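You operate a simulated robot arm through the tools that you are given. There is no shell and no other tool. Be economical: measure what you need, move in short steps, check, and stop when the job is done.

You run a simulated robot arm. Do the job below in one go: nothing can be reset, and whatever is moved stays where it is left.

## Task
Load shuttle one with the brown pirn from the drawer.
Fine: close the shuttle's latch and the drawer. Lay pirns thick end in a shuttle at its latch.

The check looks at the end state, three seconds after you hand in, the way a careful person would. Anything else that was tipped, shoved, dropped, spilled or broken makes it a failure.

## Robot
A 7-joint arm with a two-finger parallel gripper on a trunk, on a base that drives. Base frame: it is fixed to the floor where the robot stands at the start and does not move with it; the origin is under the middle of the robot, x ahead of it, y to its left, z up; the surface under the hand at the start is at about z = 0.64. Readings come in m, degrees, newtons and seconds.
With the tool pointing down near the work surface it reaches from about 0.1 to 0.7 m from the robot's upright axis, wherever it stands. Its first joint turns from -166.0 to 166.0 degrees. Places, roughly: brake knob [0.4, 0.4, 0.7]; cone [1.25, 0, 1.25]; pirn drawer [0.6, 0.1, 0.5]; shuttle latch one [0.2, 0.6, 0.7]; shuttle latch two [0.3, 0.6, 0.7]; tension knob [0.9, 0.2, 0.7]; winder latch [1, 0.1, 0.7]; winder reset button [1, -0.2, 0.7]. Payload 3.91 kg.
Tool frame: the origin (TCP) lies between the finger pads and is the grasp point; the fingertips stand 0.03 m ahead of it; z points along the fingers, y is the line along which they close. The gripper opens to 0.11 m. The fingers are 0.02 m wide and 0.01 m thick; the gripper's body (0.048 by 0.112 m) begins 0.055 m behind the TCP.
Orientation is that of the tool frame in the base frame, as [roll, pitch, yaw] about the fixed x, y, z axes, in that order (R = Rz(yaw) Ry(pitch) Rx(roll)). With the fingers straight down and closing along the base's y, the tool's x points along the base's -x, its y along +y and its z along -z.

## Interface
- The arm moves only by the tool move_arm. Its argument "plan" is a list of rows, each a list of 7 numbers: the turn, a rotation vector about the tool's x, y, z in degrees, then the shift along the tool's x, y, z in m, then the gripper command, from -1 (shut) to 1 (fully open), values between in proportion. In form: [[rx, ry, rz, tx, ty, tz, claw], ...]. A call has 1 to 8 rows; each row is the pose to reach, as a shift and turn from the pose commanded when the call began, along the tool's axes at that moment. Rows are played at 5 a second. More than 0.05 m and 8.6 degrees between two rows, or a gripper value outside its range, and nothing of the call is played. A pose out of reach is approached as far as the arm can. The call stops where the force on the tool passes 50 N (or 10 N more than at its start, if that is more) or the arm is blocked; 0.2 s more then pass. The fingers move at their own pace (about 0.072 m/s each) and stop on an object; they squeeze with about 35 N. The grip force told is the motor's: it shows also when the fingers shut on nothing. Time passes only in rows, and 0.2 s behind the last, so rows that repeat a pose let the fingers close. The reply holds the time, the measured pose of the TCP, the force on the tool along the base axes, the opening and the grip force, in the units named above and with some noise, with the torque about the TCP (base axes, N m) and any sound that the robot's microphone picked up, and new pictures: "pictures" is both (left out), scene, wrist or none.
- Cameras (640 x 400 px; columns grow to the right, rows downward): "scene" is now at [0.0148, 0.2014, 1.0622]; the picture's right is [0.51, -0.86, 0.00], its down [-0.48, -0.29, -0.83] and it looks along [0.71, 0.42, -0.56] (base axes); focal length 214 px, centre (320, 200). "wrist" rides on the gripper at [0.072, 0.017, -0.103] in the tool frame; the picture's right is [-0.23, 0.97, 0.00], its down [-0.76, -0.18, -0.62] and it looks along [-0.61, -0.14, 0.78] (tool axes); focal length 222 px, centre (320, 200).
- move_column(by): slides the trunk up (or, below 0, down) by that many m; the arm and the scene camera ride with it, the base frame stays. It gives what a move gives, with no picture.
- base_move(legs): drives the robot by 1 to 6 legs, each [ahead, left, turn to the left] in m, m and degrees, along the robot's own axes; the way and the turn of a leg run together, so that a leg with both is an arc; at most 1.5 m and 180 degrees a leg. The arm and the cameras ride along, it lands a little off, and it stops where it bumps. It gives what a move gives, and a new picture of the scene camera.
- pan_tilt(pan, tilt): turns the head with the scene camera to pan (to the left, within 155 degrees either way) and tilt (down, from -29 to 69), counted from straight ahead of the robot. It gives what a move gives, and a new picture of the scene camera.
- measure_at(camera, pixels): there is no depth. For up to 12 entries [column, row, z] of the newest picture of that camera ("zoom" is the newest enlarged one), the place [x, y] in the base frame at which the ray of that pixel passes the height z, good to about 0.002 m. No time passes.
- zoom(camera, box): a new picture of the part [left, top, right, bottom] of that camera's present view, enlarged. No time passes.
- job_done(): hands the job in; it is judged then, once.

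Keep the steps short. Do not move on a guess: measure, check each grasp and each placing, and mend mistakes. In all there are 80 turns and 260 pictures (those below and enlarged ones count). Leave the gripper open and the arm clear of the work at the hand-in unless told otherwise, and finish with a single line.

The tools are called after "Request:" by a JSON object that holds its "api" and its "payload". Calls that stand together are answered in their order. move_arm: Moves the arm, as the interface text tells. Its arguments: {"type":"object","properties":{"plan":{"type":"array"},"pictures":{"type":"string","enum":["both","scene","wrist","none"]}},"required":["plan"]} The other tools are called the same way: move_column (by) slides the trunk up or down; base_move (legs) drives the base; pan_tilt (pan, tilt) turns the head that bears the scene camera; measure_at (camera, pixels) gives the place at which the rays of pixels pass given heights; zoom (camera, box) takes an enlarged picture of a part of a camera's view; job_done () hands the job in.

At the start:

```text
time_s: 0.0
tool_pos: [0.388, 0.1386, 0.9129]
ee_rot: [-180.0, 0.0, -180.0]
ft_force: [-0.1, 1.0, 0.0]
wrist_torque: [-0.01, 0.0, 0.02]
finger_gap: 0.1098
finger_force: 0.0
trunk travel left (down, up): [-0.125, 0.065]
robot x, y, heading: [0.0002, -0.0011, 0.1]
head pan, tilt: [30.8, 34.1]
```

scene: 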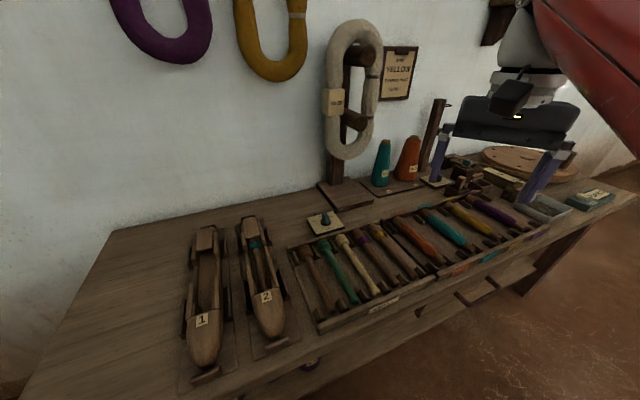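
wrist: 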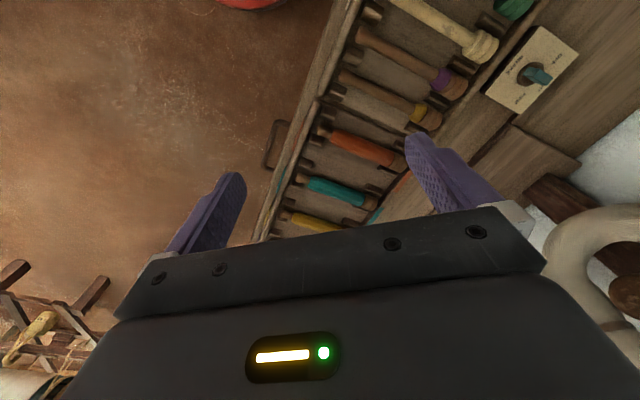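

I see the bench with two shuttles (left), a rack of pirns, and drawer handles under the bench edge. I'll zoom in on the shuttles and the rack/drawers first.

Request:
{"api": "zoom", "payload": {"camera": "scene", "box": [160, 200, 320, 390]}}

Request:
{"api": "zoom", "payload": {"camera": "scene", "box": [280, 190, 440, 340]}}

Request:
{"api": "zoom", "payload": {"camera": "scene", "box": [380, 180, 580, 340]}}

```text
2.11 times, centred on (240, 295) of scene
```

zoom: 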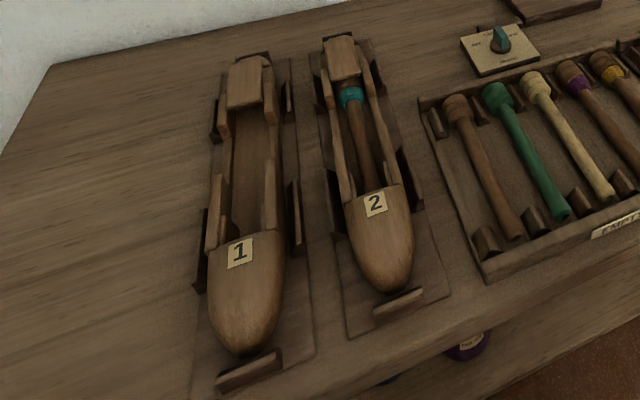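

```text
2.67 times, centred on (360, 265) of scene
```

zoom: 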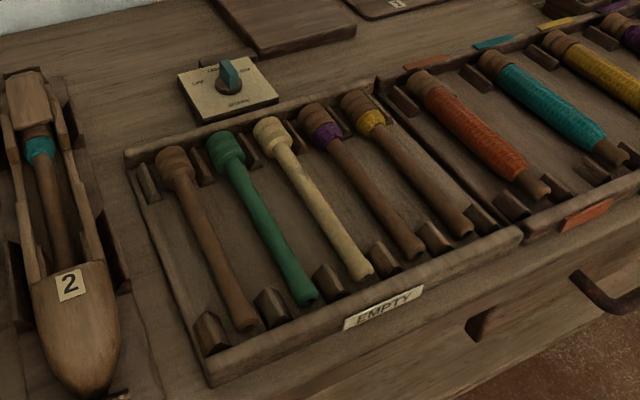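

```text
2.50 times, centred on (480, 260) of scene
```

zoom: 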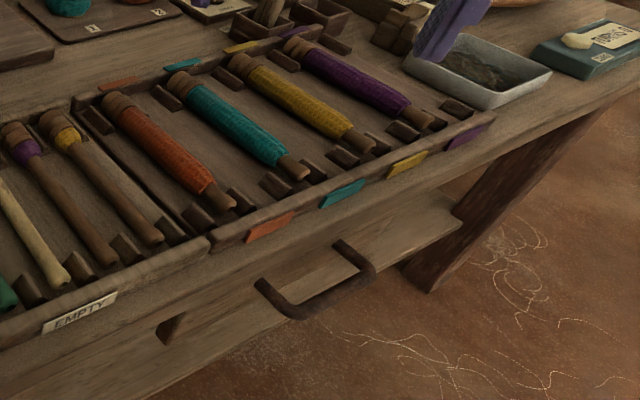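

Shuttle 1 is empty, shuttle 2 has a teal-marked pirn; the rack's brown pirn is a decoy since I need the drawer's. A drawer with a bar handle hangs under the bench. I measure edges, handle and shuttles.

Request:
{"api": "measure_at", "payload": {"camera": "scene", "pixels": [[635, 190, 0.64], [320, 333, 0.66], [550, 228, 0.66], [458, 294, 0.5], [498, 303, 0.5], [512, 283, 0.5], [205, 230, 0.68], [204, 360, 0.68], [250, 218, 0.68], [272, 335, 0.68], [112, 232, 0.64], [20, 398, 0.64]]}}

Request:
{"api": "pan_tilt", "payload": {"pan": 5, "tilt": 50}}

```text
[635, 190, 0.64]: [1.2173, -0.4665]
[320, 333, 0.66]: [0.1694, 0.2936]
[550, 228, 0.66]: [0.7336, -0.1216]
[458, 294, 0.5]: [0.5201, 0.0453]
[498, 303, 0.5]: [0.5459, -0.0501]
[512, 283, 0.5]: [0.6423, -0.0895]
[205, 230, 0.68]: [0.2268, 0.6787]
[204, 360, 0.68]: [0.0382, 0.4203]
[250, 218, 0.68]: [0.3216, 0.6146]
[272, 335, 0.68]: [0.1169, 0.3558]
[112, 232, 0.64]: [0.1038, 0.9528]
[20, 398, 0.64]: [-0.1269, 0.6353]
```

```text
time_s: 0.9
tool_pos: [0.389, 0.1389, 0.9137]
ee_rot: [-180.0, 0.0, -180.0]
ft_force: [0.7, 0.0, -0.4]
wrist_torque: [0.0, 0.0, -0.02]
finger_gap: 0.1102
finger_force: 0.0
trunk travel left (down, up): [-0.125, 0.065]
robot x, y, heading: [-0.0031, -0.0004, 0.1]
head pan, tilt: [5.0, 50.0]
```

scene: 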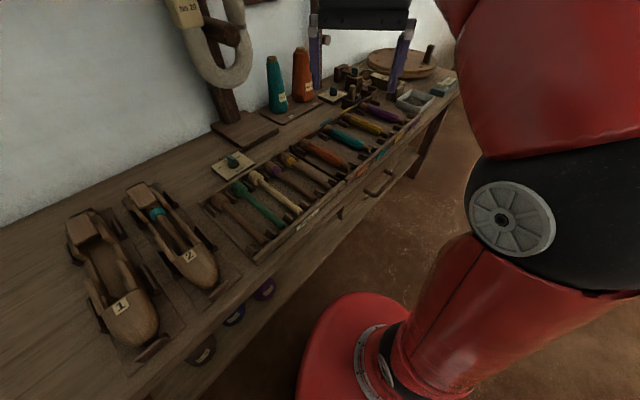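

The bench front runs along (0.81,-0.59), i.e. it is turned about 36° from the base axes; the shuttles lie perpendicular to it. I turn the hand to line up with the bench and move out above the drawer handle to look at it.

Request:
{"api": "move_arm", "payload": {"plan": [[0, 0, 7.3, -0.004, -0.028, 0.02, 1], [0, 0, 14.5, -0.008, -0.056, 0.04, 1], [0, 0, 21.8, -0.012, -0.084, 0.06, 1], [0, 0, 29, -0.016, -0.112, 0.08, 1], [0, 0, 36.3, -0.021, -0.14, 0.1, 1]]}}

```text
time_s: 2.1
tool_pos: [0.4095, -0.0018, 0.815]
ee_rot: [-179.9, 0.0, 143.6]
ft_force: [0.9, 0.2, 0.2]
wrist_torque: [-0.04, 0.02, 0.01]
finger_gap: 0.11
finger_force: 0.2
trunk travel left (down, up): [-0.125, 0.065]
robot x, y, heading: [0.0006, 0.001, 0.2]
head pan, tilt: [5.0, 50.0]
```

scene: 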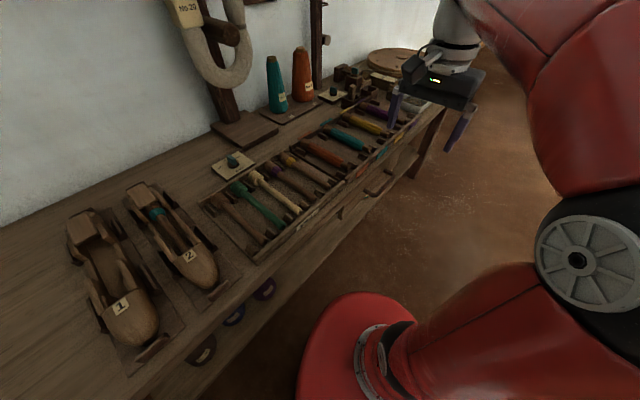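
wrist: 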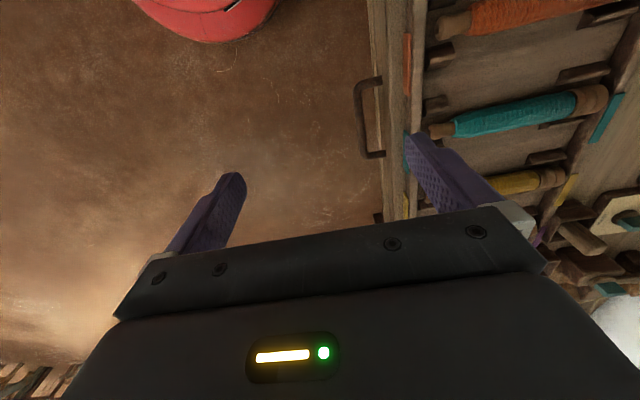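

The wrist view shows the U-shaped handle at about (365,80)–(375,157). I zoom and then triangulate its height with both cameras.

Request:
{"api": "zoom", "payload": {"camera": "wrist", "box": [320, 60, 480, 160]}}

Request:
{"api": "zoom", "payload": {"camera": "scene", "box": [320, 130, 440, 230]}}

Request:
{"api": "measure_at", "payload": {"camera": "wrist", "pixels": [[360, 88, 0.5], [360, 88, 0.55], [362, 154, 0.5], [362, 154, 0.55]]}}

Request:
{"api": "measure_at", "payload": {"camera": "scene", "pixels": [[376, 195, 0.5], [376, 195, 0.55], [392, 178, 0.5], [392, 178, 0.55]]}}

```text
4.00 times, centred on (400, 110) of wrist
```

zoom: 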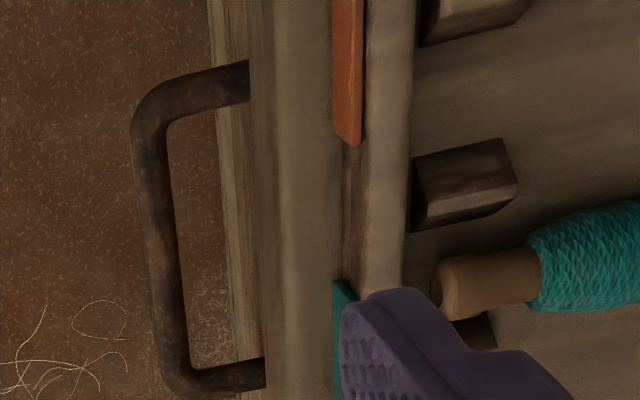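

```text
4.00 times, centred on (380, 180) of scene
```

zoom: 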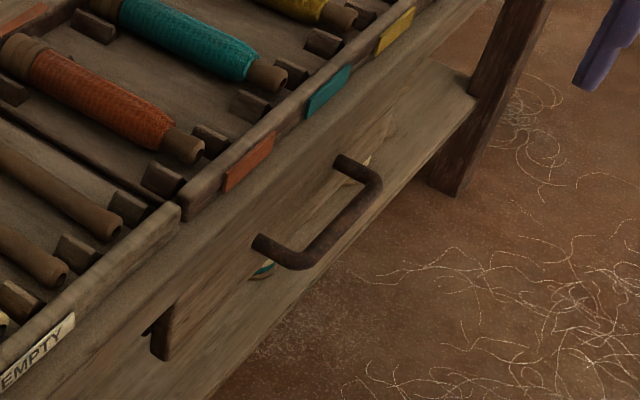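

```text
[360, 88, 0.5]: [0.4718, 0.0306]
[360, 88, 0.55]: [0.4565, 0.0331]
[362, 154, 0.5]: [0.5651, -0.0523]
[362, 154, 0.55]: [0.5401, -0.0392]
```

```text
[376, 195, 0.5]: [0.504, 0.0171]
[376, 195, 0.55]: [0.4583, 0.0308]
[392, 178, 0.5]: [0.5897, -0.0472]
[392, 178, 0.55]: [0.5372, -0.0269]
```

Handle bar is at z≈0.55. I measure the bench direction more exactly, using the handle ends and the rack front edge.

Request:
{"api": "measure_at", "payload": {"camera": "scene", "pixels": [[375, 196, 0.55], [414.5, 176, 0.55], [383.5, 190.5, 0.55], [407, 171.5, 0.55], [325, 223, 0.66], [364, 181.5, 0.66], [379, 177, 0.66], [420, 132.5, 0.66], [362, 214, 0.55], [385, 197, 0.53]]}}

Request:
{"api": "measure_at", "payload": {"camera": "wrist", "pixels": [[357, 88, 0.55], [363, 154, 0.55], [362, 88, 0.55], [367, 152, 0.55], [382.5, 62, 0.62], [386.5, 158, 0.62], [382.5, 62, 0.64], [386.5, 158, 0.64]]}}

Request:
{"api": "zoom", "payload": {"camera": "scene", "box": [270, 150, 450, 270]}}

```text
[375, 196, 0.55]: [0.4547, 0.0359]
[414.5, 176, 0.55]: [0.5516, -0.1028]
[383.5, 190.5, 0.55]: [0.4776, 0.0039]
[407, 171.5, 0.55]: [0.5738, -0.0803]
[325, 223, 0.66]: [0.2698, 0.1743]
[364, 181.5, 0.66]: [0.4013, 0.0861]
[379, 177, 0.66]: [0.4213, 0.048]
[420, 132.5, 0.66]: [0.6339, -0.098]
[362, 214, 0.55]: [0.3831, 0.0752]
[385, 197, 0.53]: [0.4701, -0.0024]
```

```text
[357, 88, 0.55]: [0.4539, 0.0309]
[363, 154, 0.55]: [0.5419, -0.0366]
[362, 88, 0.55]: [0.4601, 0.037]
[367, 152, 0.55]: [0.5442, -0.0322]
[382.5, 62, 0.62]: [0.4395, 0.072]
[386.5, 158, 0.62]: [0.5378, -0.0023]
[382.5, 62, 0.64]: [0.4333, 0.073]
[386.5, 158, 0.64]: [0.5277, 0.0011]
```

```text
3.33 times, centred on (360, 210) of scene
```

zoom: 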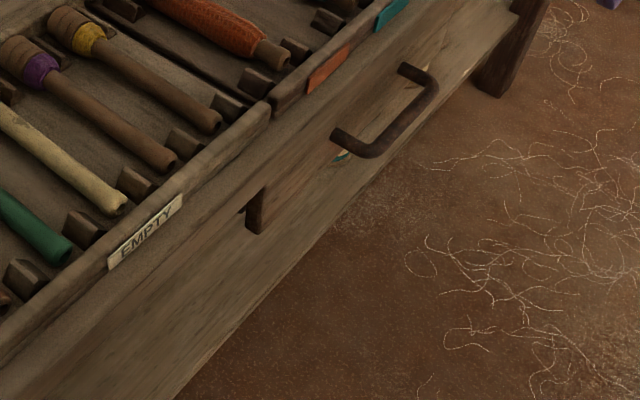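

Bar centre ≈ s 0.40 along the bench, 0.30 out, z 0.55, about 0.01 thick, with the bench edge just 0.02 behind it. I'll grip it with the hand tilted 50° from below-outside clear of the bench edge. First to a pre-pose 0.12 m back, then look.

Request:
{"api": "move_arm", "payload": {"plan": [[-8.3, 0, 0, -0.012, -0.006, 0.031, 0.3], [-16.7, 0, 0, -0.024, -0.012, 0.062, 0.3], [-25, 0, 0, -0.036, -0.018, 0.094, 0.3], [-33.3, 0, 0, -0.048, -0.024, 0.125, 0.3], [-41.7, 0, 0, -0.06, -0.03, 0.156, 0.1], [-50, 0, 0, -0.072, -0.036, 0.188, 0.1], [-50, 0, 0, -0.072, -0.036, 0.188, 0.1]]}}

```text
time_s: 3.7
tool_pos: [0.4477, -0.0731, 0.6271]
ee_rot: [129.9, 0.0, 143.6]
ft_force: [0.2, 0.2, 0.1]
wrist_torque: [-0.01, -0.01, 0.0]
finger_gap: 0.0608
finger_force: 0.1
trunk travel left (down, up): [-0.125, 0.065]
robot x, y, heading: [0.0017, 0.0046, -0.1]
head pan, tilt: [5.0, 50.0]
```

scene: 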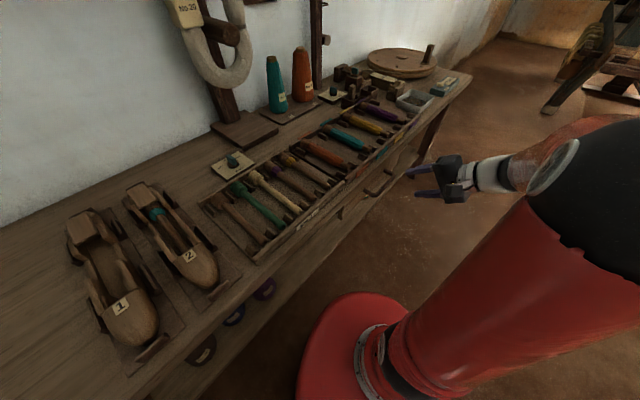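
wrist: 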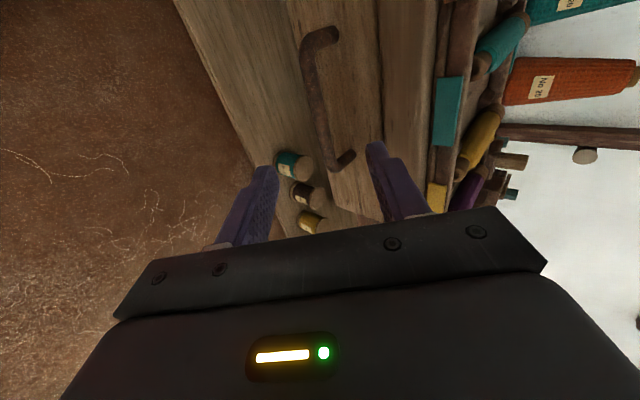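

The view now shows the drawer front with the handle at (300,45)–(340,160), and a shelf below. I zoom to see clearance and re-measure the bar.

Request:
{"api": "zoom", "payload": {"camera": "wrist", "box": [200, 0, 440, 240]}}

Request:
{"api": "measure_at", "payload": {"camera": "wrist", "pixels": [[302, 55, 0.55], [328, 160, 0.55], [312, 55, 0.55], [333, 158, 0.55]]}}

```text
1.67 times, centred on (320, 120) of wrist
```

zoom: 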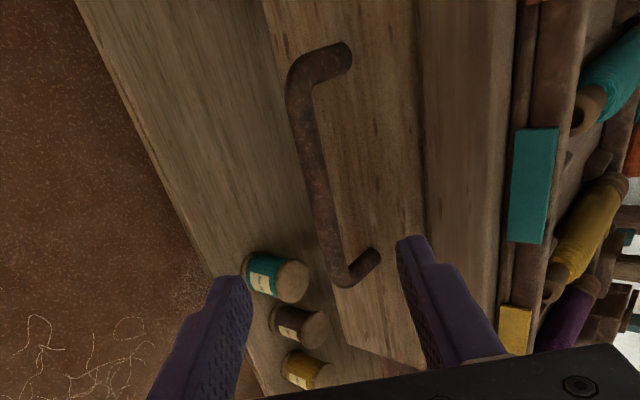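

```text
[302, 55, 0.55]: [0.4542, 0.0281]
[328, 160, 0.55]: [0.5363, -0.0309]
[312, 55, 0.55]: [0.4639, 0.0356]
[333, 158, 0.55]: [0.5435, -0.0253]
```

Bar position confirmed (d≈0.302). I advance along the fingers with the gap cut to 0.03 m, so the fingertips straddle the bar, then check.

Request:
{"api": "move_arm", "payload": {"plan": [[0, 0, 0, 0, 0, 0.03, -0.4], [0, 0, 0, 0, 0, 0.06, -0.4], [0, 0, 0, 0, 0, 0.085, -0.4], [0, 0, 0, 0, 0, 0.1, -0.4]]}}

```text
time_s: 4.7
tool_pos: [0.4924, -0.0118, 0.5621]
ee_rot: [130.0, -0.1, 143.6]
ft_force: [-0.1, -0.2, 0.2]
wrist_torque: [0.0, -0.04, 0.03]
finger_gap: 0.0329
finger_force: 0.0
trunk travel left (down, up): [-0.125, 0.065]
robot x, y, heading: [-0.0002, -0.0024, 0.1]
head pan, tilt: [5.0, 50.0]
```

scene: 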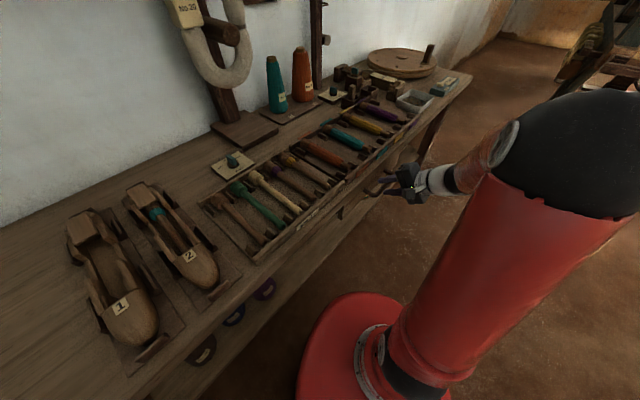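
wrist: 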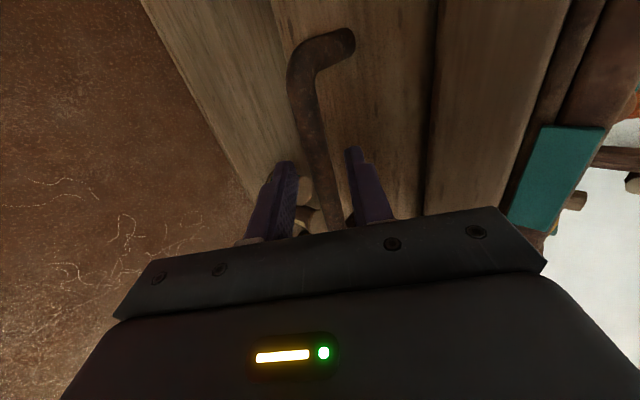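

The bar sits between the fingers with no contact force. I close on it.

Request:
{"api": "move_arm", "payload": {"plan": [[0, 0, 0, 0, 0, 0, -1], [0, 0, 0, 0, 0, 0, -1], [0, 0, 0, 0, 0, 0, -1]], "pictures": "none"}}

```text
time_s: 5.5
tool_pos: [0.4923, -0.0122, 0.5631]
ee_rot: [129.7, 0.2, 143.7]
ft_force: [3.8, 0.7, 21.8]
wrist_torque: [0.2, -0.16, 0.51]
finger_gap: 0.0136
finger_force: 45.5
trunk travel left (down, up): [-0.125, 0.065]
robot x, y, heading: [-0.0011, -0.0019, 0.1]
head pan, tilt: [5.0, 50.0]
```

Gripped (gap 0.0136). I pull the drawer straight out, first 0.1 m.

Request:
{"api": "move_arm", "payload": {"plan": [[0, 0, 0, 0, -0.011, -0.017, -1], [0, 0, 0, 0, -0.024, -0.032, -1], [0, 0, 0, 0, -0.037, -0.048, -1], [0, 0, 0, 0, -0.05, -0.063, -1], [0, 0, 0, 0, -0.063, -0.078, -1]]}}

```text
time_s: 6.7
tool_pos: [0.4315, -0.0924, 0.5625]
ee_rot: [130.1, 0.0, 143.7]
ft_force: [5.0, -2.0, 0.4]
wrist_torque: [-0.46, -0.59, -0.31]
finger_gap: 0.0136
finger_force: 45.3
trunk travel left (down, up): [-0.125, 0.065]
robot x, y, heading: [-0.0006, -0.0002, 0.1]
head pan, tilt: [5.0, 50.0]
```

scene: 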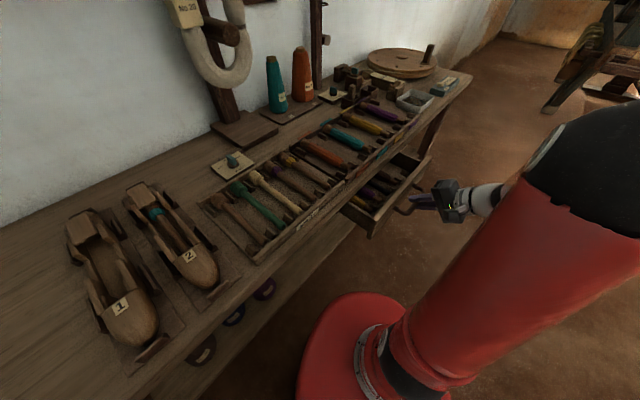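
wrist: 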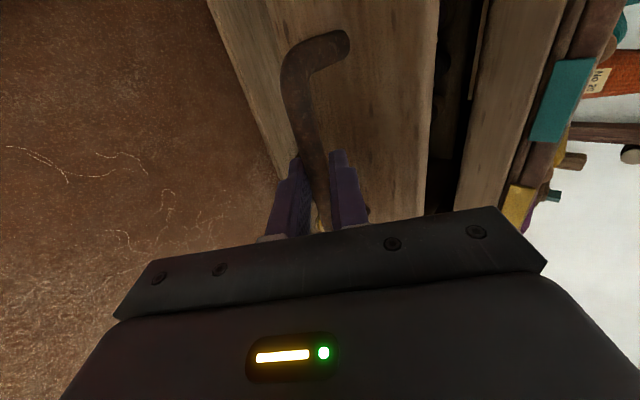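

The drawer is open 0.1 m and several pirns show inside. I zoom to see its contents.

Request:
{"api": "zoom", "payload": {"camera": "scene", "box": [320, 130, 460, 240]}}

Request:
{"api": "move_arm", "payload": {"plan": [[0, 0, 0, 0, -0.013, -0.015, -1], [0, 0, 0, 0, -0.026, -0.031, -1], [0, 0, 0, 0, -0.039, -0.046, -1], [0, 0, 0, 0, -0.052, -0.061, -1]], "pictures": "scene"}}

```text
3.64 times, centred on (390, 185) of scene
```

zoom: 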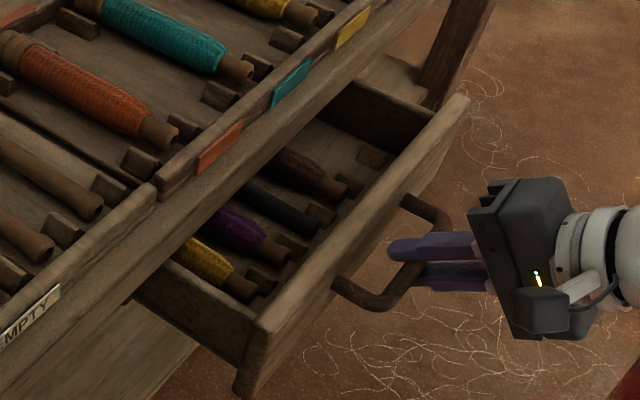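

```text
time_s: 7.7
tool_pos: [0.3844, -0.158, 0.5636]
ee_rot: [130.0, 0.0, 143.8]
ft_force: [8.5, -6.4, -0.5]
wrist_torque: [-0.46, -0.56, -0.39]
finger_gap: 0.0134
finger_force: 44.7
trunk travel left (down, up): [-0.125, 0.065]
robot x, y, heading: [-0.0028, -0.0018, 0.2]
head pan, tilt: [5.0, 50.0]
```

scene: 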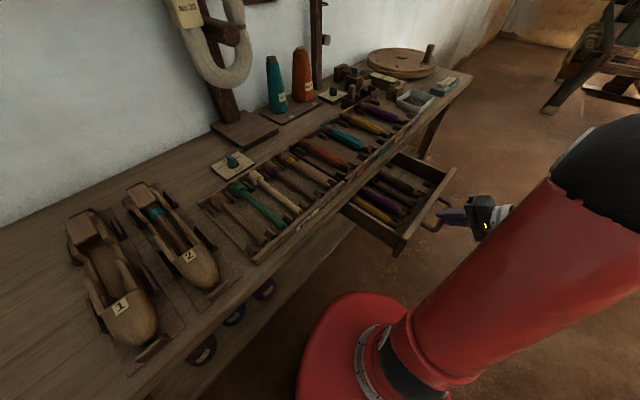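

Open 0.18 m. The drawer holds yellow, purple, a dark one, and a brown one at far right. I zoom, then pull a bit further.

Request:
{"api": "zoom", "payload": {"camera": "scene", "box": [330, 130, 470, 240]}}

Request:
{"api": "move_arm", "payload": {"plan": [[0, 0, 0, 0, -0.013, -0.015, -1], [0, 0, 0, 0, -0.026, -0.031, -1], [0, 0, 0, 0, -0.039, -0.046, -1]], "pictures": "scene"}}

```text
3.64 times, centred on (400, 185) of scene
```

zoom: 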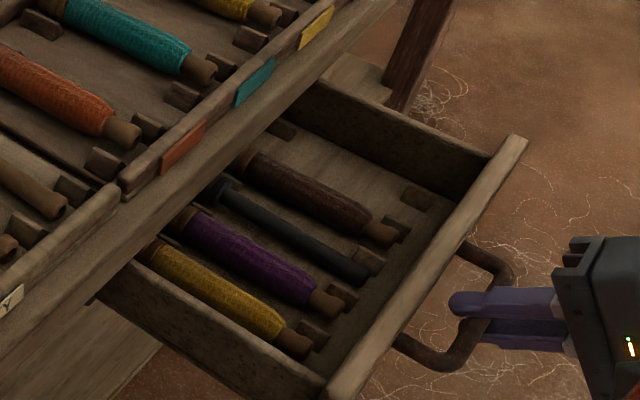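

```text
time_s: 8.6
tool_pos: [0.3533, -0.2002, 0.5629]
ee_rot: [129.5, 0.0, 144.4]
ft_force: [8.0, 3.9, -3.9]
wrist_torque: [-0.05, -0.22, -0.3]
finger_gap: 0.0139
finger_force: 44.5
trunk travel left (down, up): [-0.125, 0.065]
robot x, y, heading: [0.0019, 0.001, 0.1]
head pan, tilt: [5.0, 50.0]
stopped in row 3: the force on the tool passed its limit at 53 N (the readings are from after the stop); the commanded pose is now the measured one
```

scene: 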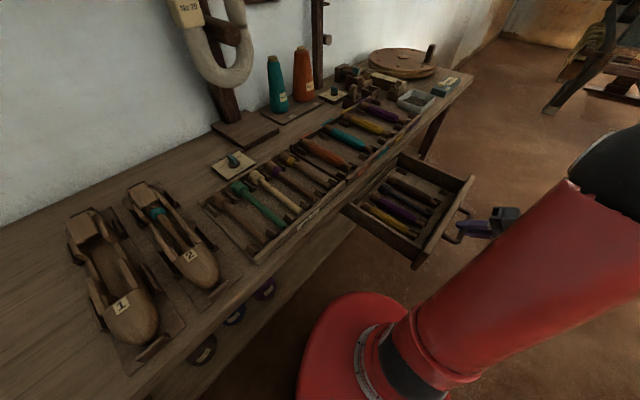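

The drawer is at its stop (53 N, ~0.23 m out). I open the fingers and back off along the fingers.

Request:
{"api": "move_arm", "payload": {"plan": [[0, 0, 0, 0, 0, 0, -0.3], [0, 0, 0, 0, 0, 0, -0.3], [0, 0, 0, 0, 0, -0.03, -0.3], [0, 0, 0, 0, 0, -0.06, 0], [0, 0, 0, 0, 0.03, -0.09, 0.3], [0, 0, 0, 0, 0.07, -0.11, 0.5], [0, 0, 0, 0, 0.11, -0.13, 1]], "pictures": "scene"}}

Request:
{"api": "zoom", "payload": {"camera": "scene", "box": [330, 130, 490, 270]}}

```text
time_s: 10.2
tool_pos: [0.3358, -0.224, 0.7296]
ee_rot: [129.4, -0.1, 144.2]
ft_force: [-0.5, 0.1, -0.7]
wrist_torque: [0.02, 0.0, 0.03]
finger_gap: 0.1102
finger_force: 0.0
trunk travel left (down, up): [-0.125, 0.065]
robot x, y, heading: [-0.0005, 0.0018, 0.2]
head pan, tilt: [5.0, 50.0]
```

scene: 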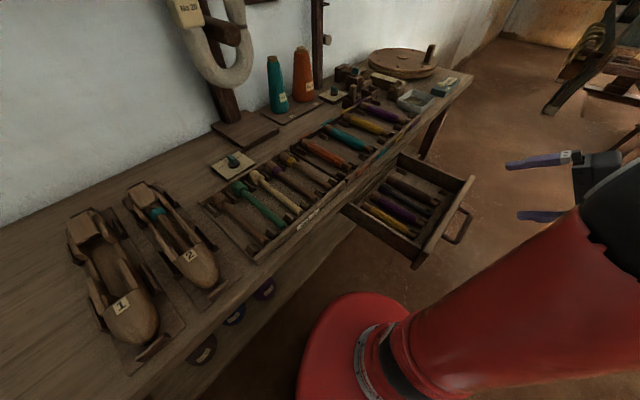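

```text
2.86 times, centred on (410, 200) of scene
```

zoom: 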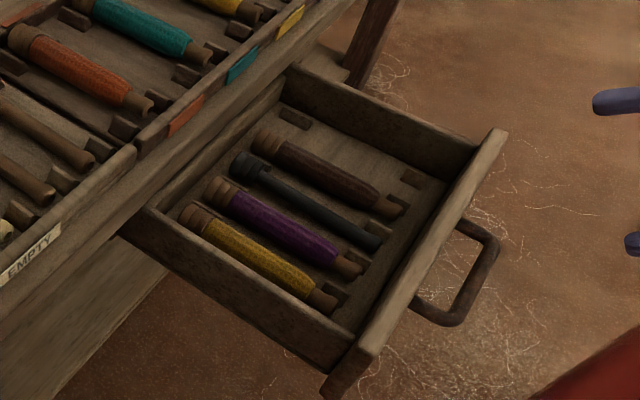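

The brown pirn lies at the right, thick end towards the bench. I bring the hand back upright over the drawer.

Request:
{"api": "move_arm", "payload": {"plan": [[8.4, 0, 0, 0, 0.015, 0.01, 1], [16.8, 0, 0, 0, 0.03, 0.02, 1], [25.2, 0, 0, 0, 0.045, 0.03, 1], [33.6, 0, 0, 0, 0.06, 0.04, 1], [42, 0, 0, 0, 0.075, 0.05, 1], [50.4, 0, 0, 0, 0.087, 0.058, 1]], "pictures": "none"}}

```text
time_s: 11.6
tool_pos: [0.3919, -0.1429, 0.7619]
ee_rot: [-180.0, 0.0, 144.2]
ft_force: [-0.4, 0.5, 0.2]
wrist_torque: [0.0, 0.01, -0.01]
finger_gap: 0.1099
finger_force: 0.1
trunk travel left (down, up): [-0.125, 0.065]
robot x, y, heading: [0.0037, -0.0019, 0.2]
head pan, tilt: [5.0, 50.0]
```

Request:
{"api": "measure_at", "payload": {"camera": "scene", "pixels": [[390.8, 179, 0.53], [438, 203, 0.53], [390.8, 179, 0.5], [438, 203, 0.5]]}}

Request:
{"api": "move_arm", "payload": {"plan": [[0, 0, -8.1, 0, 0.006, 0, 1], [0, 0, -16.2, 0, 0.012, 0, 1], [0, 0, -24.3, 0, 0.018, 0, 1], [0, 0, -32.4, 0, 0.024, 0, 1], [0, 0, -40.5, 0, 0.03, 0, 1], [0, 0, -48.6, 0, 0.036, 0, 1], [0, 0, -56.7, 0, 0.042, 0, 1], [0, 0, -64.8, 0, 0.048, 0, 1]], "pictures": "none"}}

Request:
{"api": "move_arm", "payload": {"plan": [[0, 0, -8, 0, 0, 0, 1], [0, 0, -16, 0, 0, 0, 1], [0, 0, -24, 0, 0, 0, 1]]}}

```text
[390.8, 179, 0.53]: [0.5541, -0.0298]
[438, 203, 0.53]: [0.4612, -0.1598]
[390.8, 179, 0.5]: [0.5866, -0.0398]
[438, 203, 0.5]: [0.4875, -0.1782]
```

```text
time_s: 13.4
tool_pos: [0.4224, -0.1053, 0.7615]
ee_rot: [179.9, 0.1, -150.7]
ft_force: [-0.4, 0.7, -0.7]
wrist_torque: [-0.03, 0.02, 0.0]
finger_gap: 0.1101
finger_force: 0.0
trunk travel left (down, up): [-0.125, 0.065]
robot x, y, heading: [-0.002, 0.0011, 0.1]
head pan, tilt: [5.0, 50.0]
```

```text
time_s: 14.2
tool_pos: [0.4205, -0.1057, 0.7623]
ee_rot: [180.0, 0.2, -126.8]
ft_force: [-1.2, 0.1, -0.3]
wrist_torque: [0.0, 0.02, 0.01]
finger_gap: 0.1101
finger_force: 0.1
trunk travel left (down, up): [-0.125, 0.065]
robot x, y, heading: [-0.0009, 0.0009, 0.4]
head pan, tilt: [5.0, 50.0]
```

scene: 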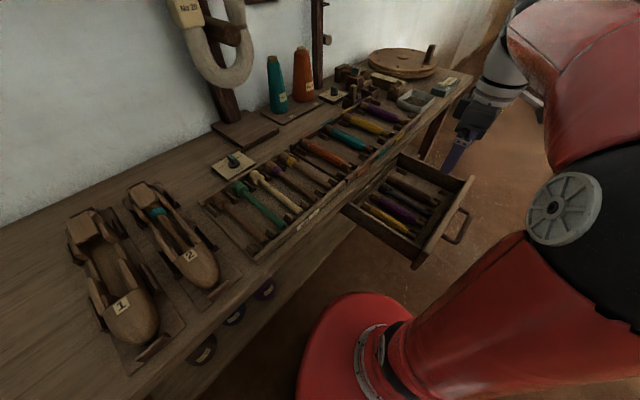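
wrist: 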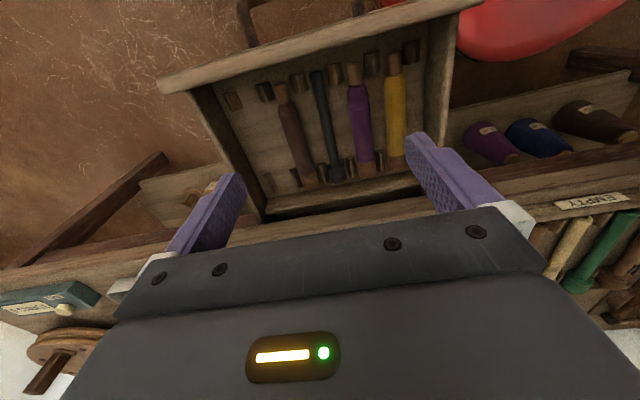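

The wrist view shows the brown pirn at (281,85) thin end to (308,182) thick end. Zoom and triangulate.

Request:
{"api": "zoom", "payload": {"camera": "wrist", "box": [200, 50, 440, 200]}}

Request:
{"api": "measure_at", "payload": {"camera": "wrist", "pixels": [[281, 88, 0.5], [281, 88, 0.53], [308, 180, 0.5], [308, 180, 0.53], [295, 130, 0.5], [295, 130, 0.53]]}}

Request:
{"api": "zoom", "payload": {"camera": "scene", "box": [340, 140, 480, 240]}}

```text
2.67 times, centred on (320, 125) of wrist
```

zoom: 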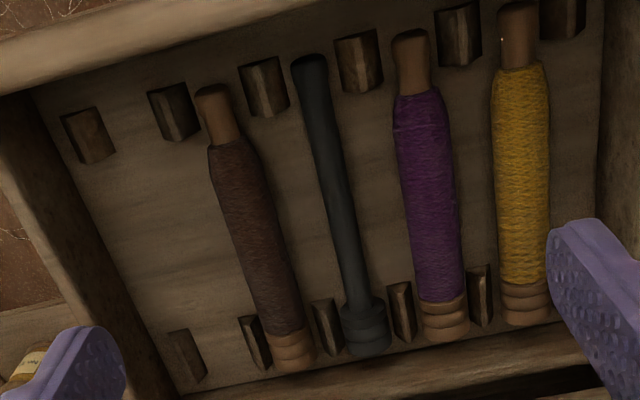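

```text
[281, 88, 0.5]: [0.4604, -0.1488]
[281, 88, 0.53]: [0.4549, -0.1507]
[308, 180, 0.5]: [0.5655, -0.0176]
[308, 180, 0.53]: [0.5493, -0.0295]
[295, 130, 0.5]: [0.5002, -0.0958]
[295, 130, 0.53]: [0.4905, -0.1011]
```

```text
4.00 times, centred on (410, 190) of scene
```

zoom: 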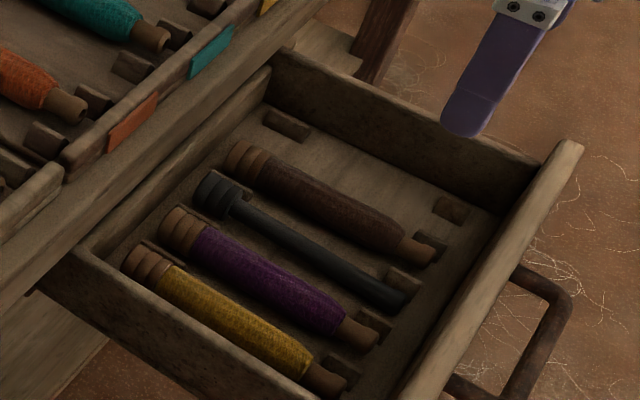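

Pirn: axis at s≈0.456, z≈0.525, d from 0.149 (thin) to 0.317 (thick). Before grasping I look at shuttle one's cavity and latch.

Request:
{"api": "pan_tilt", "payload": {"pan": 68, "tilt": 45}}

Request:
{"api": "zoom", "payload": {"camera": "scene", "box": [220, 140, 420, 290]}}

```text
time_s: 15.5
tool_pos: [0.421, -0.1051, 0.7613]
ee_rot: [-179.9, 0.2, -127.0]
ft_force: [0.4, 0.2, -0.6]
wrist_torque: [0.01, 0.0, -0.01]
finger_gap: 0.1102
finger_force: 0.0
trunk travel left (down, up): [-0.125, 0.065]
robot x, y, heading: [-0.0002, 0.0018, 0.3]
head pan, tilt: [68.0, 45.0]
```

scene: 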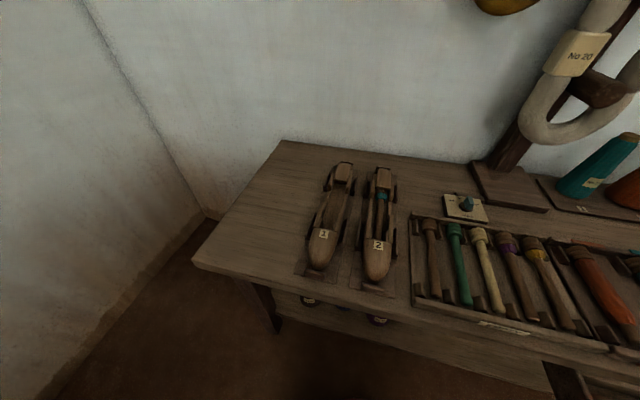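

```text
2.67 times, centred on (320, 215) of scene
```

zoom: 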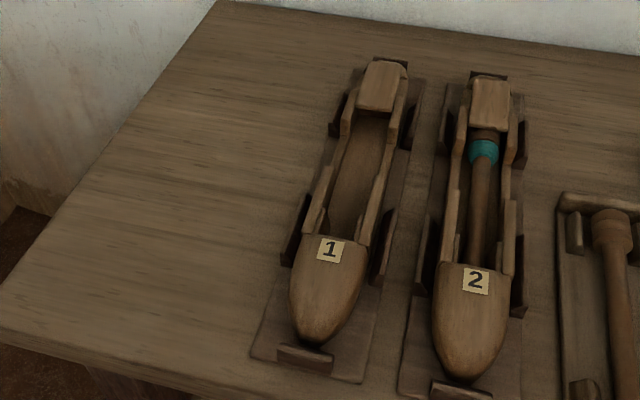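

Request:
{"api": "zoom", "payload": {"camera": "scene", "box": [296, 150, 408, 220]}}

Request:
{"api": "zoom", "payload": {"camera": "scene", "box": [296, 210, 408, 290]}}

```text
5.71 times, centred on (352, 185) of scene
```

zoom: 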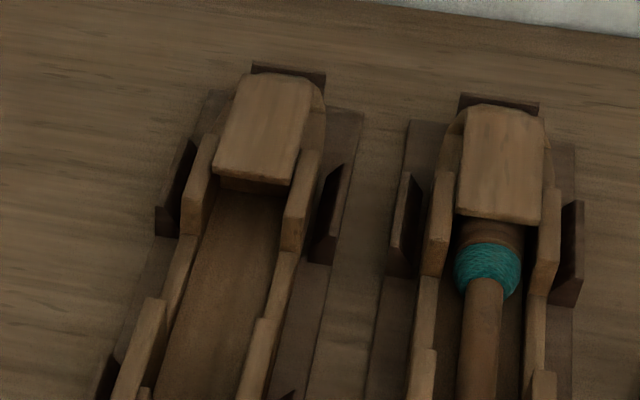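

```text
5.00 times, centred on (352, 250) of scene
```

zoom: 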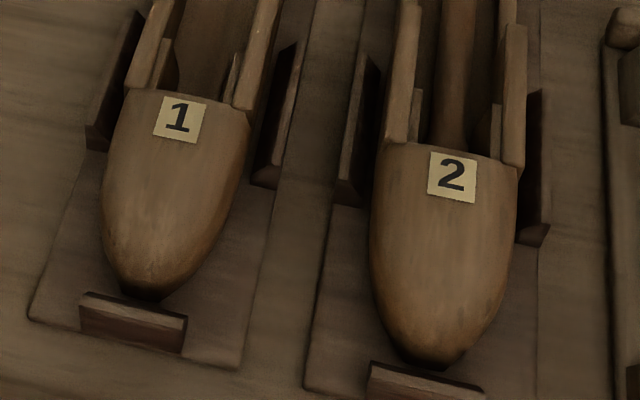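

Both latches look closed (wooden flap over the far end), so latch one must be opened first. The shuttle latch is near the edge of reach, so I'll raise the arm and drive 0.15 m left along the bench.

Request:
{"api": "move_arm", "payload": {"plan": [[0, 0, 0, 0, 0, -0.04, 1], [0, 0, 0, 0, 0, -0.08, 1], [0, 0, 0, 0, 0, -0.12, 1]], "pictures": "none"}}

Request:
{"api": "base_move", "payload": {"legs": [[-0.12, 0.09, 0]]}}

```text
time_s: 16.3
tool_pos: [0.4201, -0.1068, 0.8814]
ee_rot: [179.9, 0.2, -126.9]
ft_force: [-0.3, -0.5, 1.1]
wrist_torque: [0.01, 0.0, -0.02]
finger_gap: 0.1101
finger_force: 0.0
trunk travel left (down, up): [-0.125, 0.065]
robot x, y, heading: [-0.0001, 0.0016, 0.4]
head pan, tilt: [68.0, 45.0]
```

```text
time_s: 17.7
tool_pos: [0.3007, -0.0172, 0.8833]
ee_rot: [179.9, 0.2, -126.9]
ft_force: [-0.1, 0.2, 0.5]
wrist_torque: [0.0, 0.02, -0.01]
finger_gap: 0.1099
finger_force: 0.1
trunk travel left (down, up): [-0.125, 0.065]
robot x, y, heading: [-0.1212, 0.0898, 0.4]
head pan, tilt: [68.0, 45.0]
```

scene: 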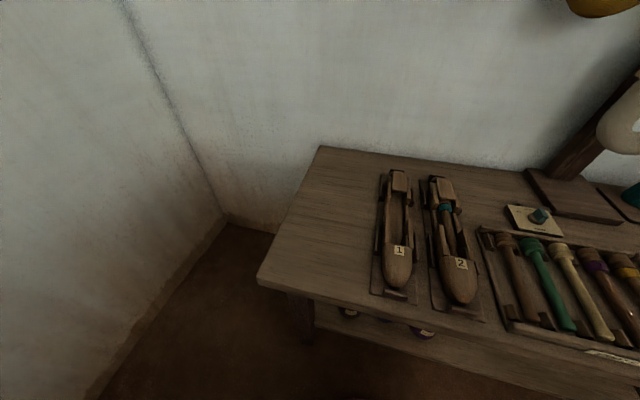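

I swing the hand over towards shuttle one at z≈0.88.

Request:
{"api": "move_arm", "payload": {"plan": [[0, 0, 0, -0.0275, 0.039, 0, 1], [0, 0, 0, -0.055, 0.078, 0, 1], [0, 0, 0, -0.0825, 0.117, 0, 1], [0, 0, 0, -0.11, 0.156, 0, 1], [0, 0, 0, -0.1375, 0.195, 0, 1], [0, 0, 0, -0.165, 0.235, 0, 1]], "pictures": "none"}}

Request:
{"api": "move_arm", "payload": {"plan": [[0, 0, 0, -0.0275, 0.039, 0, 1], [0, 0, 0, -0.055, 0.078, 0, 1], [0, 0, 0, -0.0825, 0.117, 0, 1], [0, 0, 0, -0.11, 0.156, 0, 1], [0, 0, 0, -0.1375, 0.195, 0, 1], [0, 0, 0, -0.165, 0.235, 0, 1]]}}

```text
time_s: 19.1
tool_pos: [0.2094, 0.2543, 0.8817]
ee_rot: [-179.9, 0.2, -127.0]
ft_force: [0.1, 0.0, 0.4]
wrist_torque: [0.0, -0.02, 0.0]
finger_gap: 0.1102
finger_force: 0.1
trunk travel left (down, up): [-0.125, 0.065]
robot x, y, heading: [-0.1212, 0.092, -0.2]
head pan, tilt: [68.0, 45.0]
```

```text
time_s: 20.5
tool_pos: [0.1266, 0.525, 0.8801]
ee_rot: [179.7, 0.2, -127.0]
ft_force: [2.7, -1.0, 0.9]
wrist_torque: [0.06, 0.16, 0.0]
finger_gap: 0.1098
finger_force: 0.0
out of reach, approached as far as the arm can: row 6
trunk travel left (down, up): [-0.125, 0.065]
robot x, y, heading: [-0.117, 0.0912, 0.1]
head pan, tilt: [68.0, 45.0]
```

scene: 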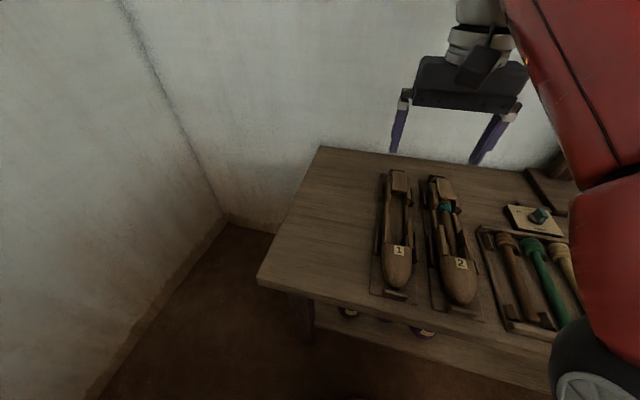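
wrist: 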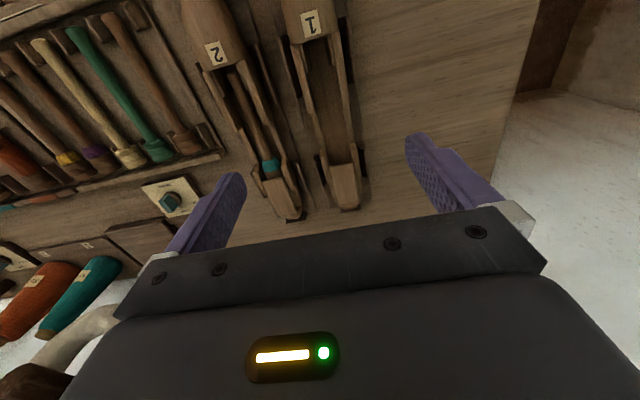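

The arm is at its reach limit at this height; lowering the trunk by 0.1 gives reach near the bench and a closer view.

Request:
{"api": "move_column", "payload": {"by": -0.1}}

Request:
{"api": "zoom", "payload": {"camera": "wrist", "box": [160, 0, 480, 220]}}

Request:
{"api": "zoom", "payload": {"camera": "scene", "box": [340, 150, 480, 260]}}

```text
time_s: 21.8
tool_pos: [0.1268, 0.5238, 0.7807]
ee_rot: [179.9, 0.1, -127.0]
ft_force: [-0.1, -0.4, 1.5]
wrist_torque: [-0.04, 0.01, 0.03]
finger_gap: 0.11
finger_force: 0.1
trunk travel left (down, up): [-0.025, 0.165]
robot x, y, heading: [-0.1187, 0.0888, 0.1]
head pan, tilt: [68.0, 45.0]
```

```text
1.82 times, centred on (320, 110) of wrist
```

zoom: 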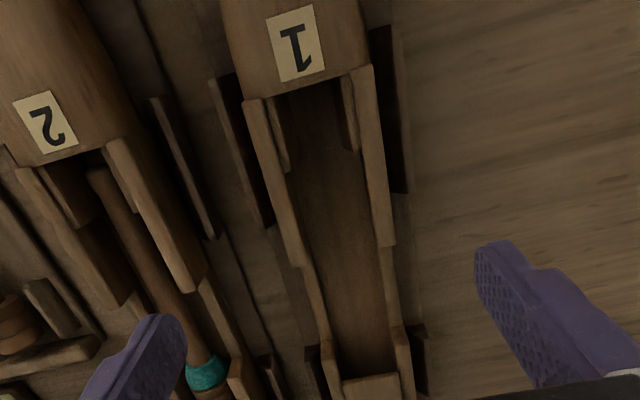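

```text
3.64 times, centred on (410, 205) of scene
```

zoom: 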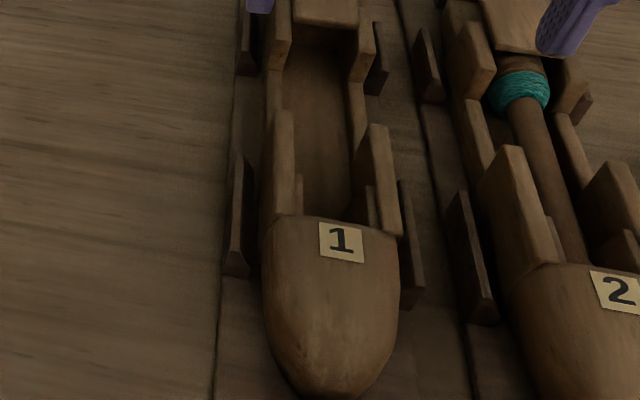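

I pull back 0.1 m so the whole cavity and latch come into the wrist view, aligned over shuttle one.

Request:
{"api": "move_arm", "payload": {"plan": [[0, 0, 0, 0.04, 0.0, 0, 1], [0, 0, 0, 0.08, 0.0, 0, 1]]}}

Request:
{"api": "zoom", "payload": {"camera": "wrist", "box": [240, 40, 440, 220]}}

Request:
{"api": "zoom", "payload": {"camera": "scene", "box": [360, 130, 460, 210]}}

```text
time_s: 22.4
tool_pos: [0.0766, 0.4617, 0.779]
ee_rot: [179.9, 0.1, -127.0]
ft_force: [0.5, -0.2, 0.2]
wrist_torque: [0.0, 0.03, -0.02]
finger_gap: 0.1102
finger_force: 0.0
trunk travel left (down, up): [-0.025, 0.165]
robot x, y, heading: [-0.1219, 0.0913, 0.0]
head pan, tilt: [68.0, 45.0]
```

scene: 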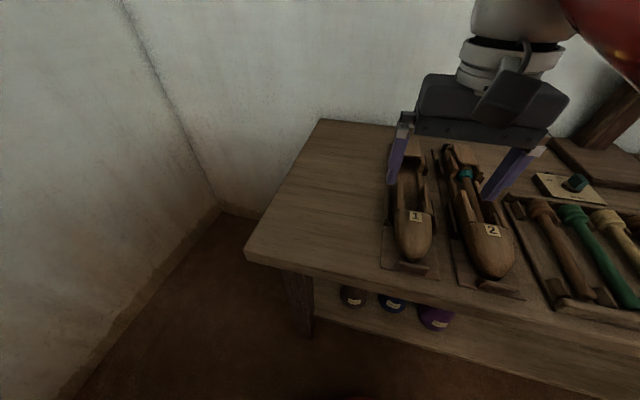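
wrist: 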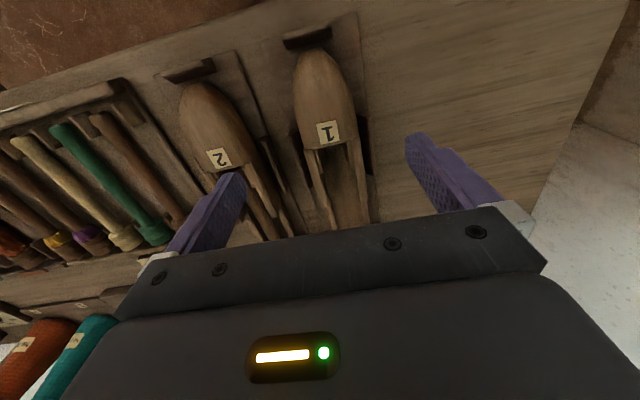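

```text
2.22 times, centred on (340, 130) of wrist
```

zoom: 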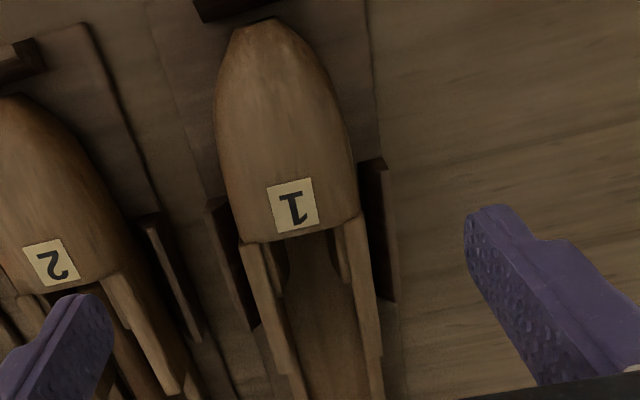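

```text
5.00 times, centred on (410, 170) of scene
```

zoom: 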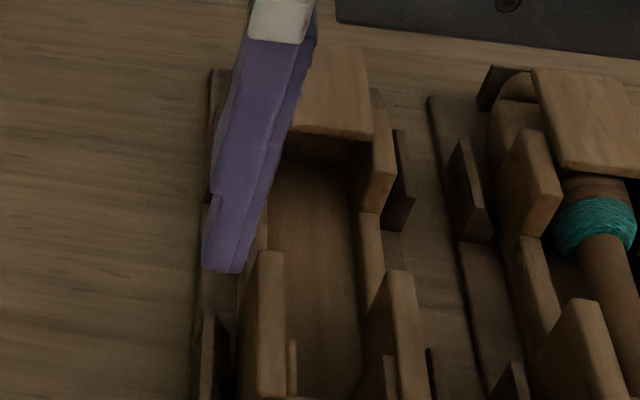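

Wrong way for the view: the camera sees behind the hand. I move outward so the latch comes into view.

Request:
{"api": "move_arm", "payload": {"plan": [[0, 0, 0, -0.045, 0.0, 0, 1], [0, 0, 0, -0.09, 0.0, -0.01, 1], [0, 0, 0, -0.135, 0.0, -0.02, 1], [0, 0, 0, -0.18, 0.0, -0.02, 1]]}}

Request:
{"api": "zoom", "payload": {"camera": "wrist", "box": [220, 40, 460, 220]}}

```text
time_s: 23.4
tool_pos: [0.1442, 0.5347, 0.7705]
ee_rot: [179.9, 0.3, -126.9]
ft_force: [0.7, 0.1, -0.9]
wrist_torque: [-0.04, 0.02, 0.0]
finger_gap: 0.11
finger_force: 0.1
out of reach, approached as far as the arm can: row 2, 3, 4
trunk travel left (down, up): [-0.025, 0.165]
robot x, y, heading: [-0.1176, 0.0923, 0.1]
head pan, tilt: [68.0, 45.0]
```

scene: 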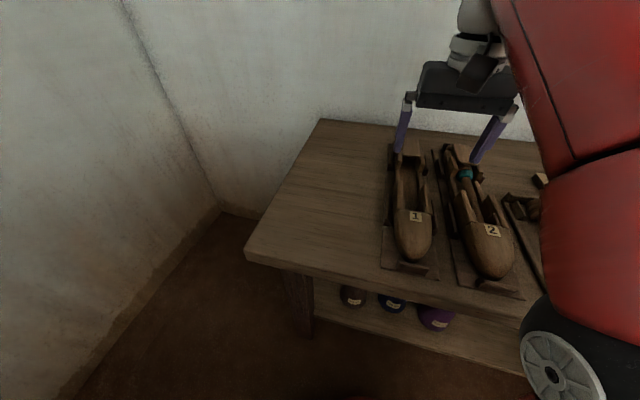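
wrist: 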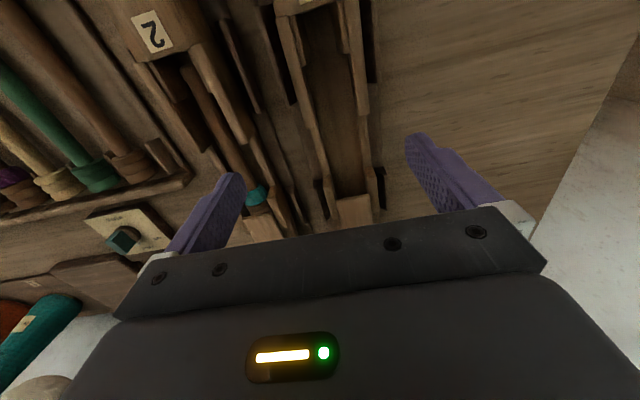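

```text
2.22 times, centred on (340, 130) of wrist
```

zoom: 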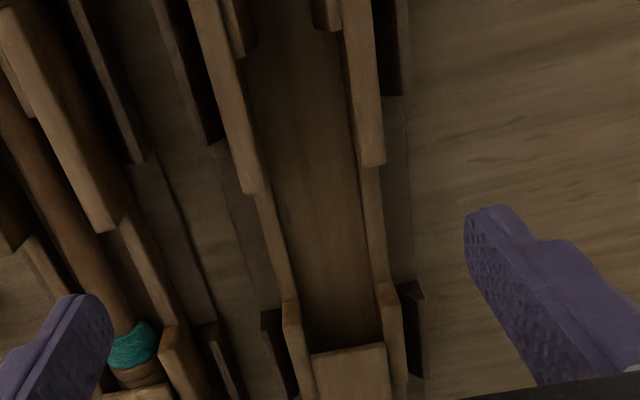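

Raising the shoulder relative to the hand gives more reach (lowering it was the wrong way). I raise the trunk fully, then come down with the arm.

Request:
{"api": "move_column", "payload": {"by": 0.165}}

Request:
{"api": "move_arm", "payload": {"plan": [[0, 0, 0, 0, 0, 0.04, 1], [0, 0, 0, 0, 0, 0.08, 1], [0, 0, 0, -0.03, 0, 0.11, 1], [0, 0, 0, -0.06, 0.0, 0.13, 1], [0, 0, 0, -0.09, 0, 0.135, 1]]}}

Request:
{"api": "zoom", "payload": {"camera": "wrist", "box": [220, 40, 460, 220]}}

```text
time_s: 25.3
tool_pos: [0.145, 0.5355, 0.9372]
ee_rot: [179.9, 0.2, -127.0]
ft_force: [-0.3, -0.4, -1.2]
wrist_torque: [-0.01, -0.02, 0.0]
finger_gap: 0.1099
finger_force: 0.1
trunk travel left (down, up): [-0.19, 0.0]
robot x, y, heading: [-0.1195, 0.0896, 0.2]
head pan, tilt: [68.0, 45.0]
```

```text
time_s: 26.5
tool_pos: [0.1984, 0.6076, 0.8025]
ee_rot: [179.9, 0.3, -127.0]
ft_force: [-0.4, -0.6, 0.9]
wrist_torque: [0.0, 0.02, 0.01]
finger_gap: 0.1101
finger_force: 0.0
trunk travel left (down, up): [-0.19, 0.0]
robot x, y, heading: [-0.1137, 0.0903, 0.3]
head pan, tilt: [68.0, 45.0]
```

scene: 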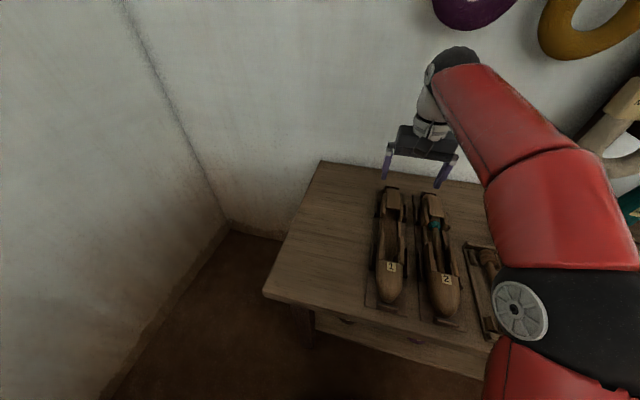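
wrist: 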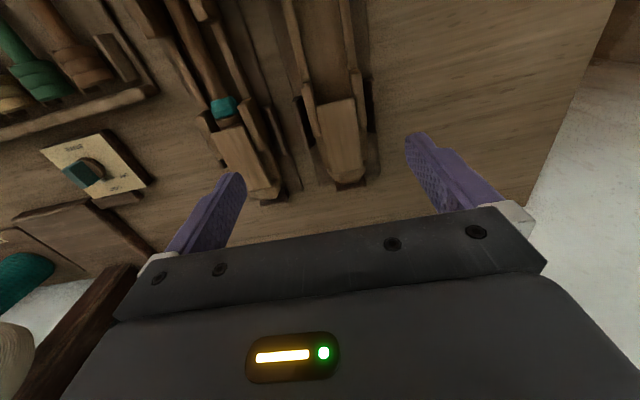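

```text
2.22 times, centred on (340, 130) of wrist
```

zoom: 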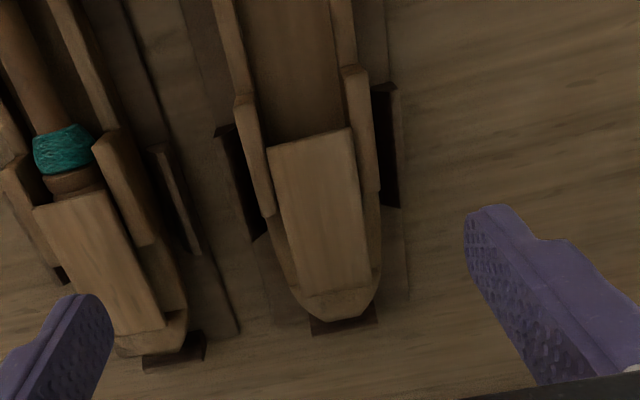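

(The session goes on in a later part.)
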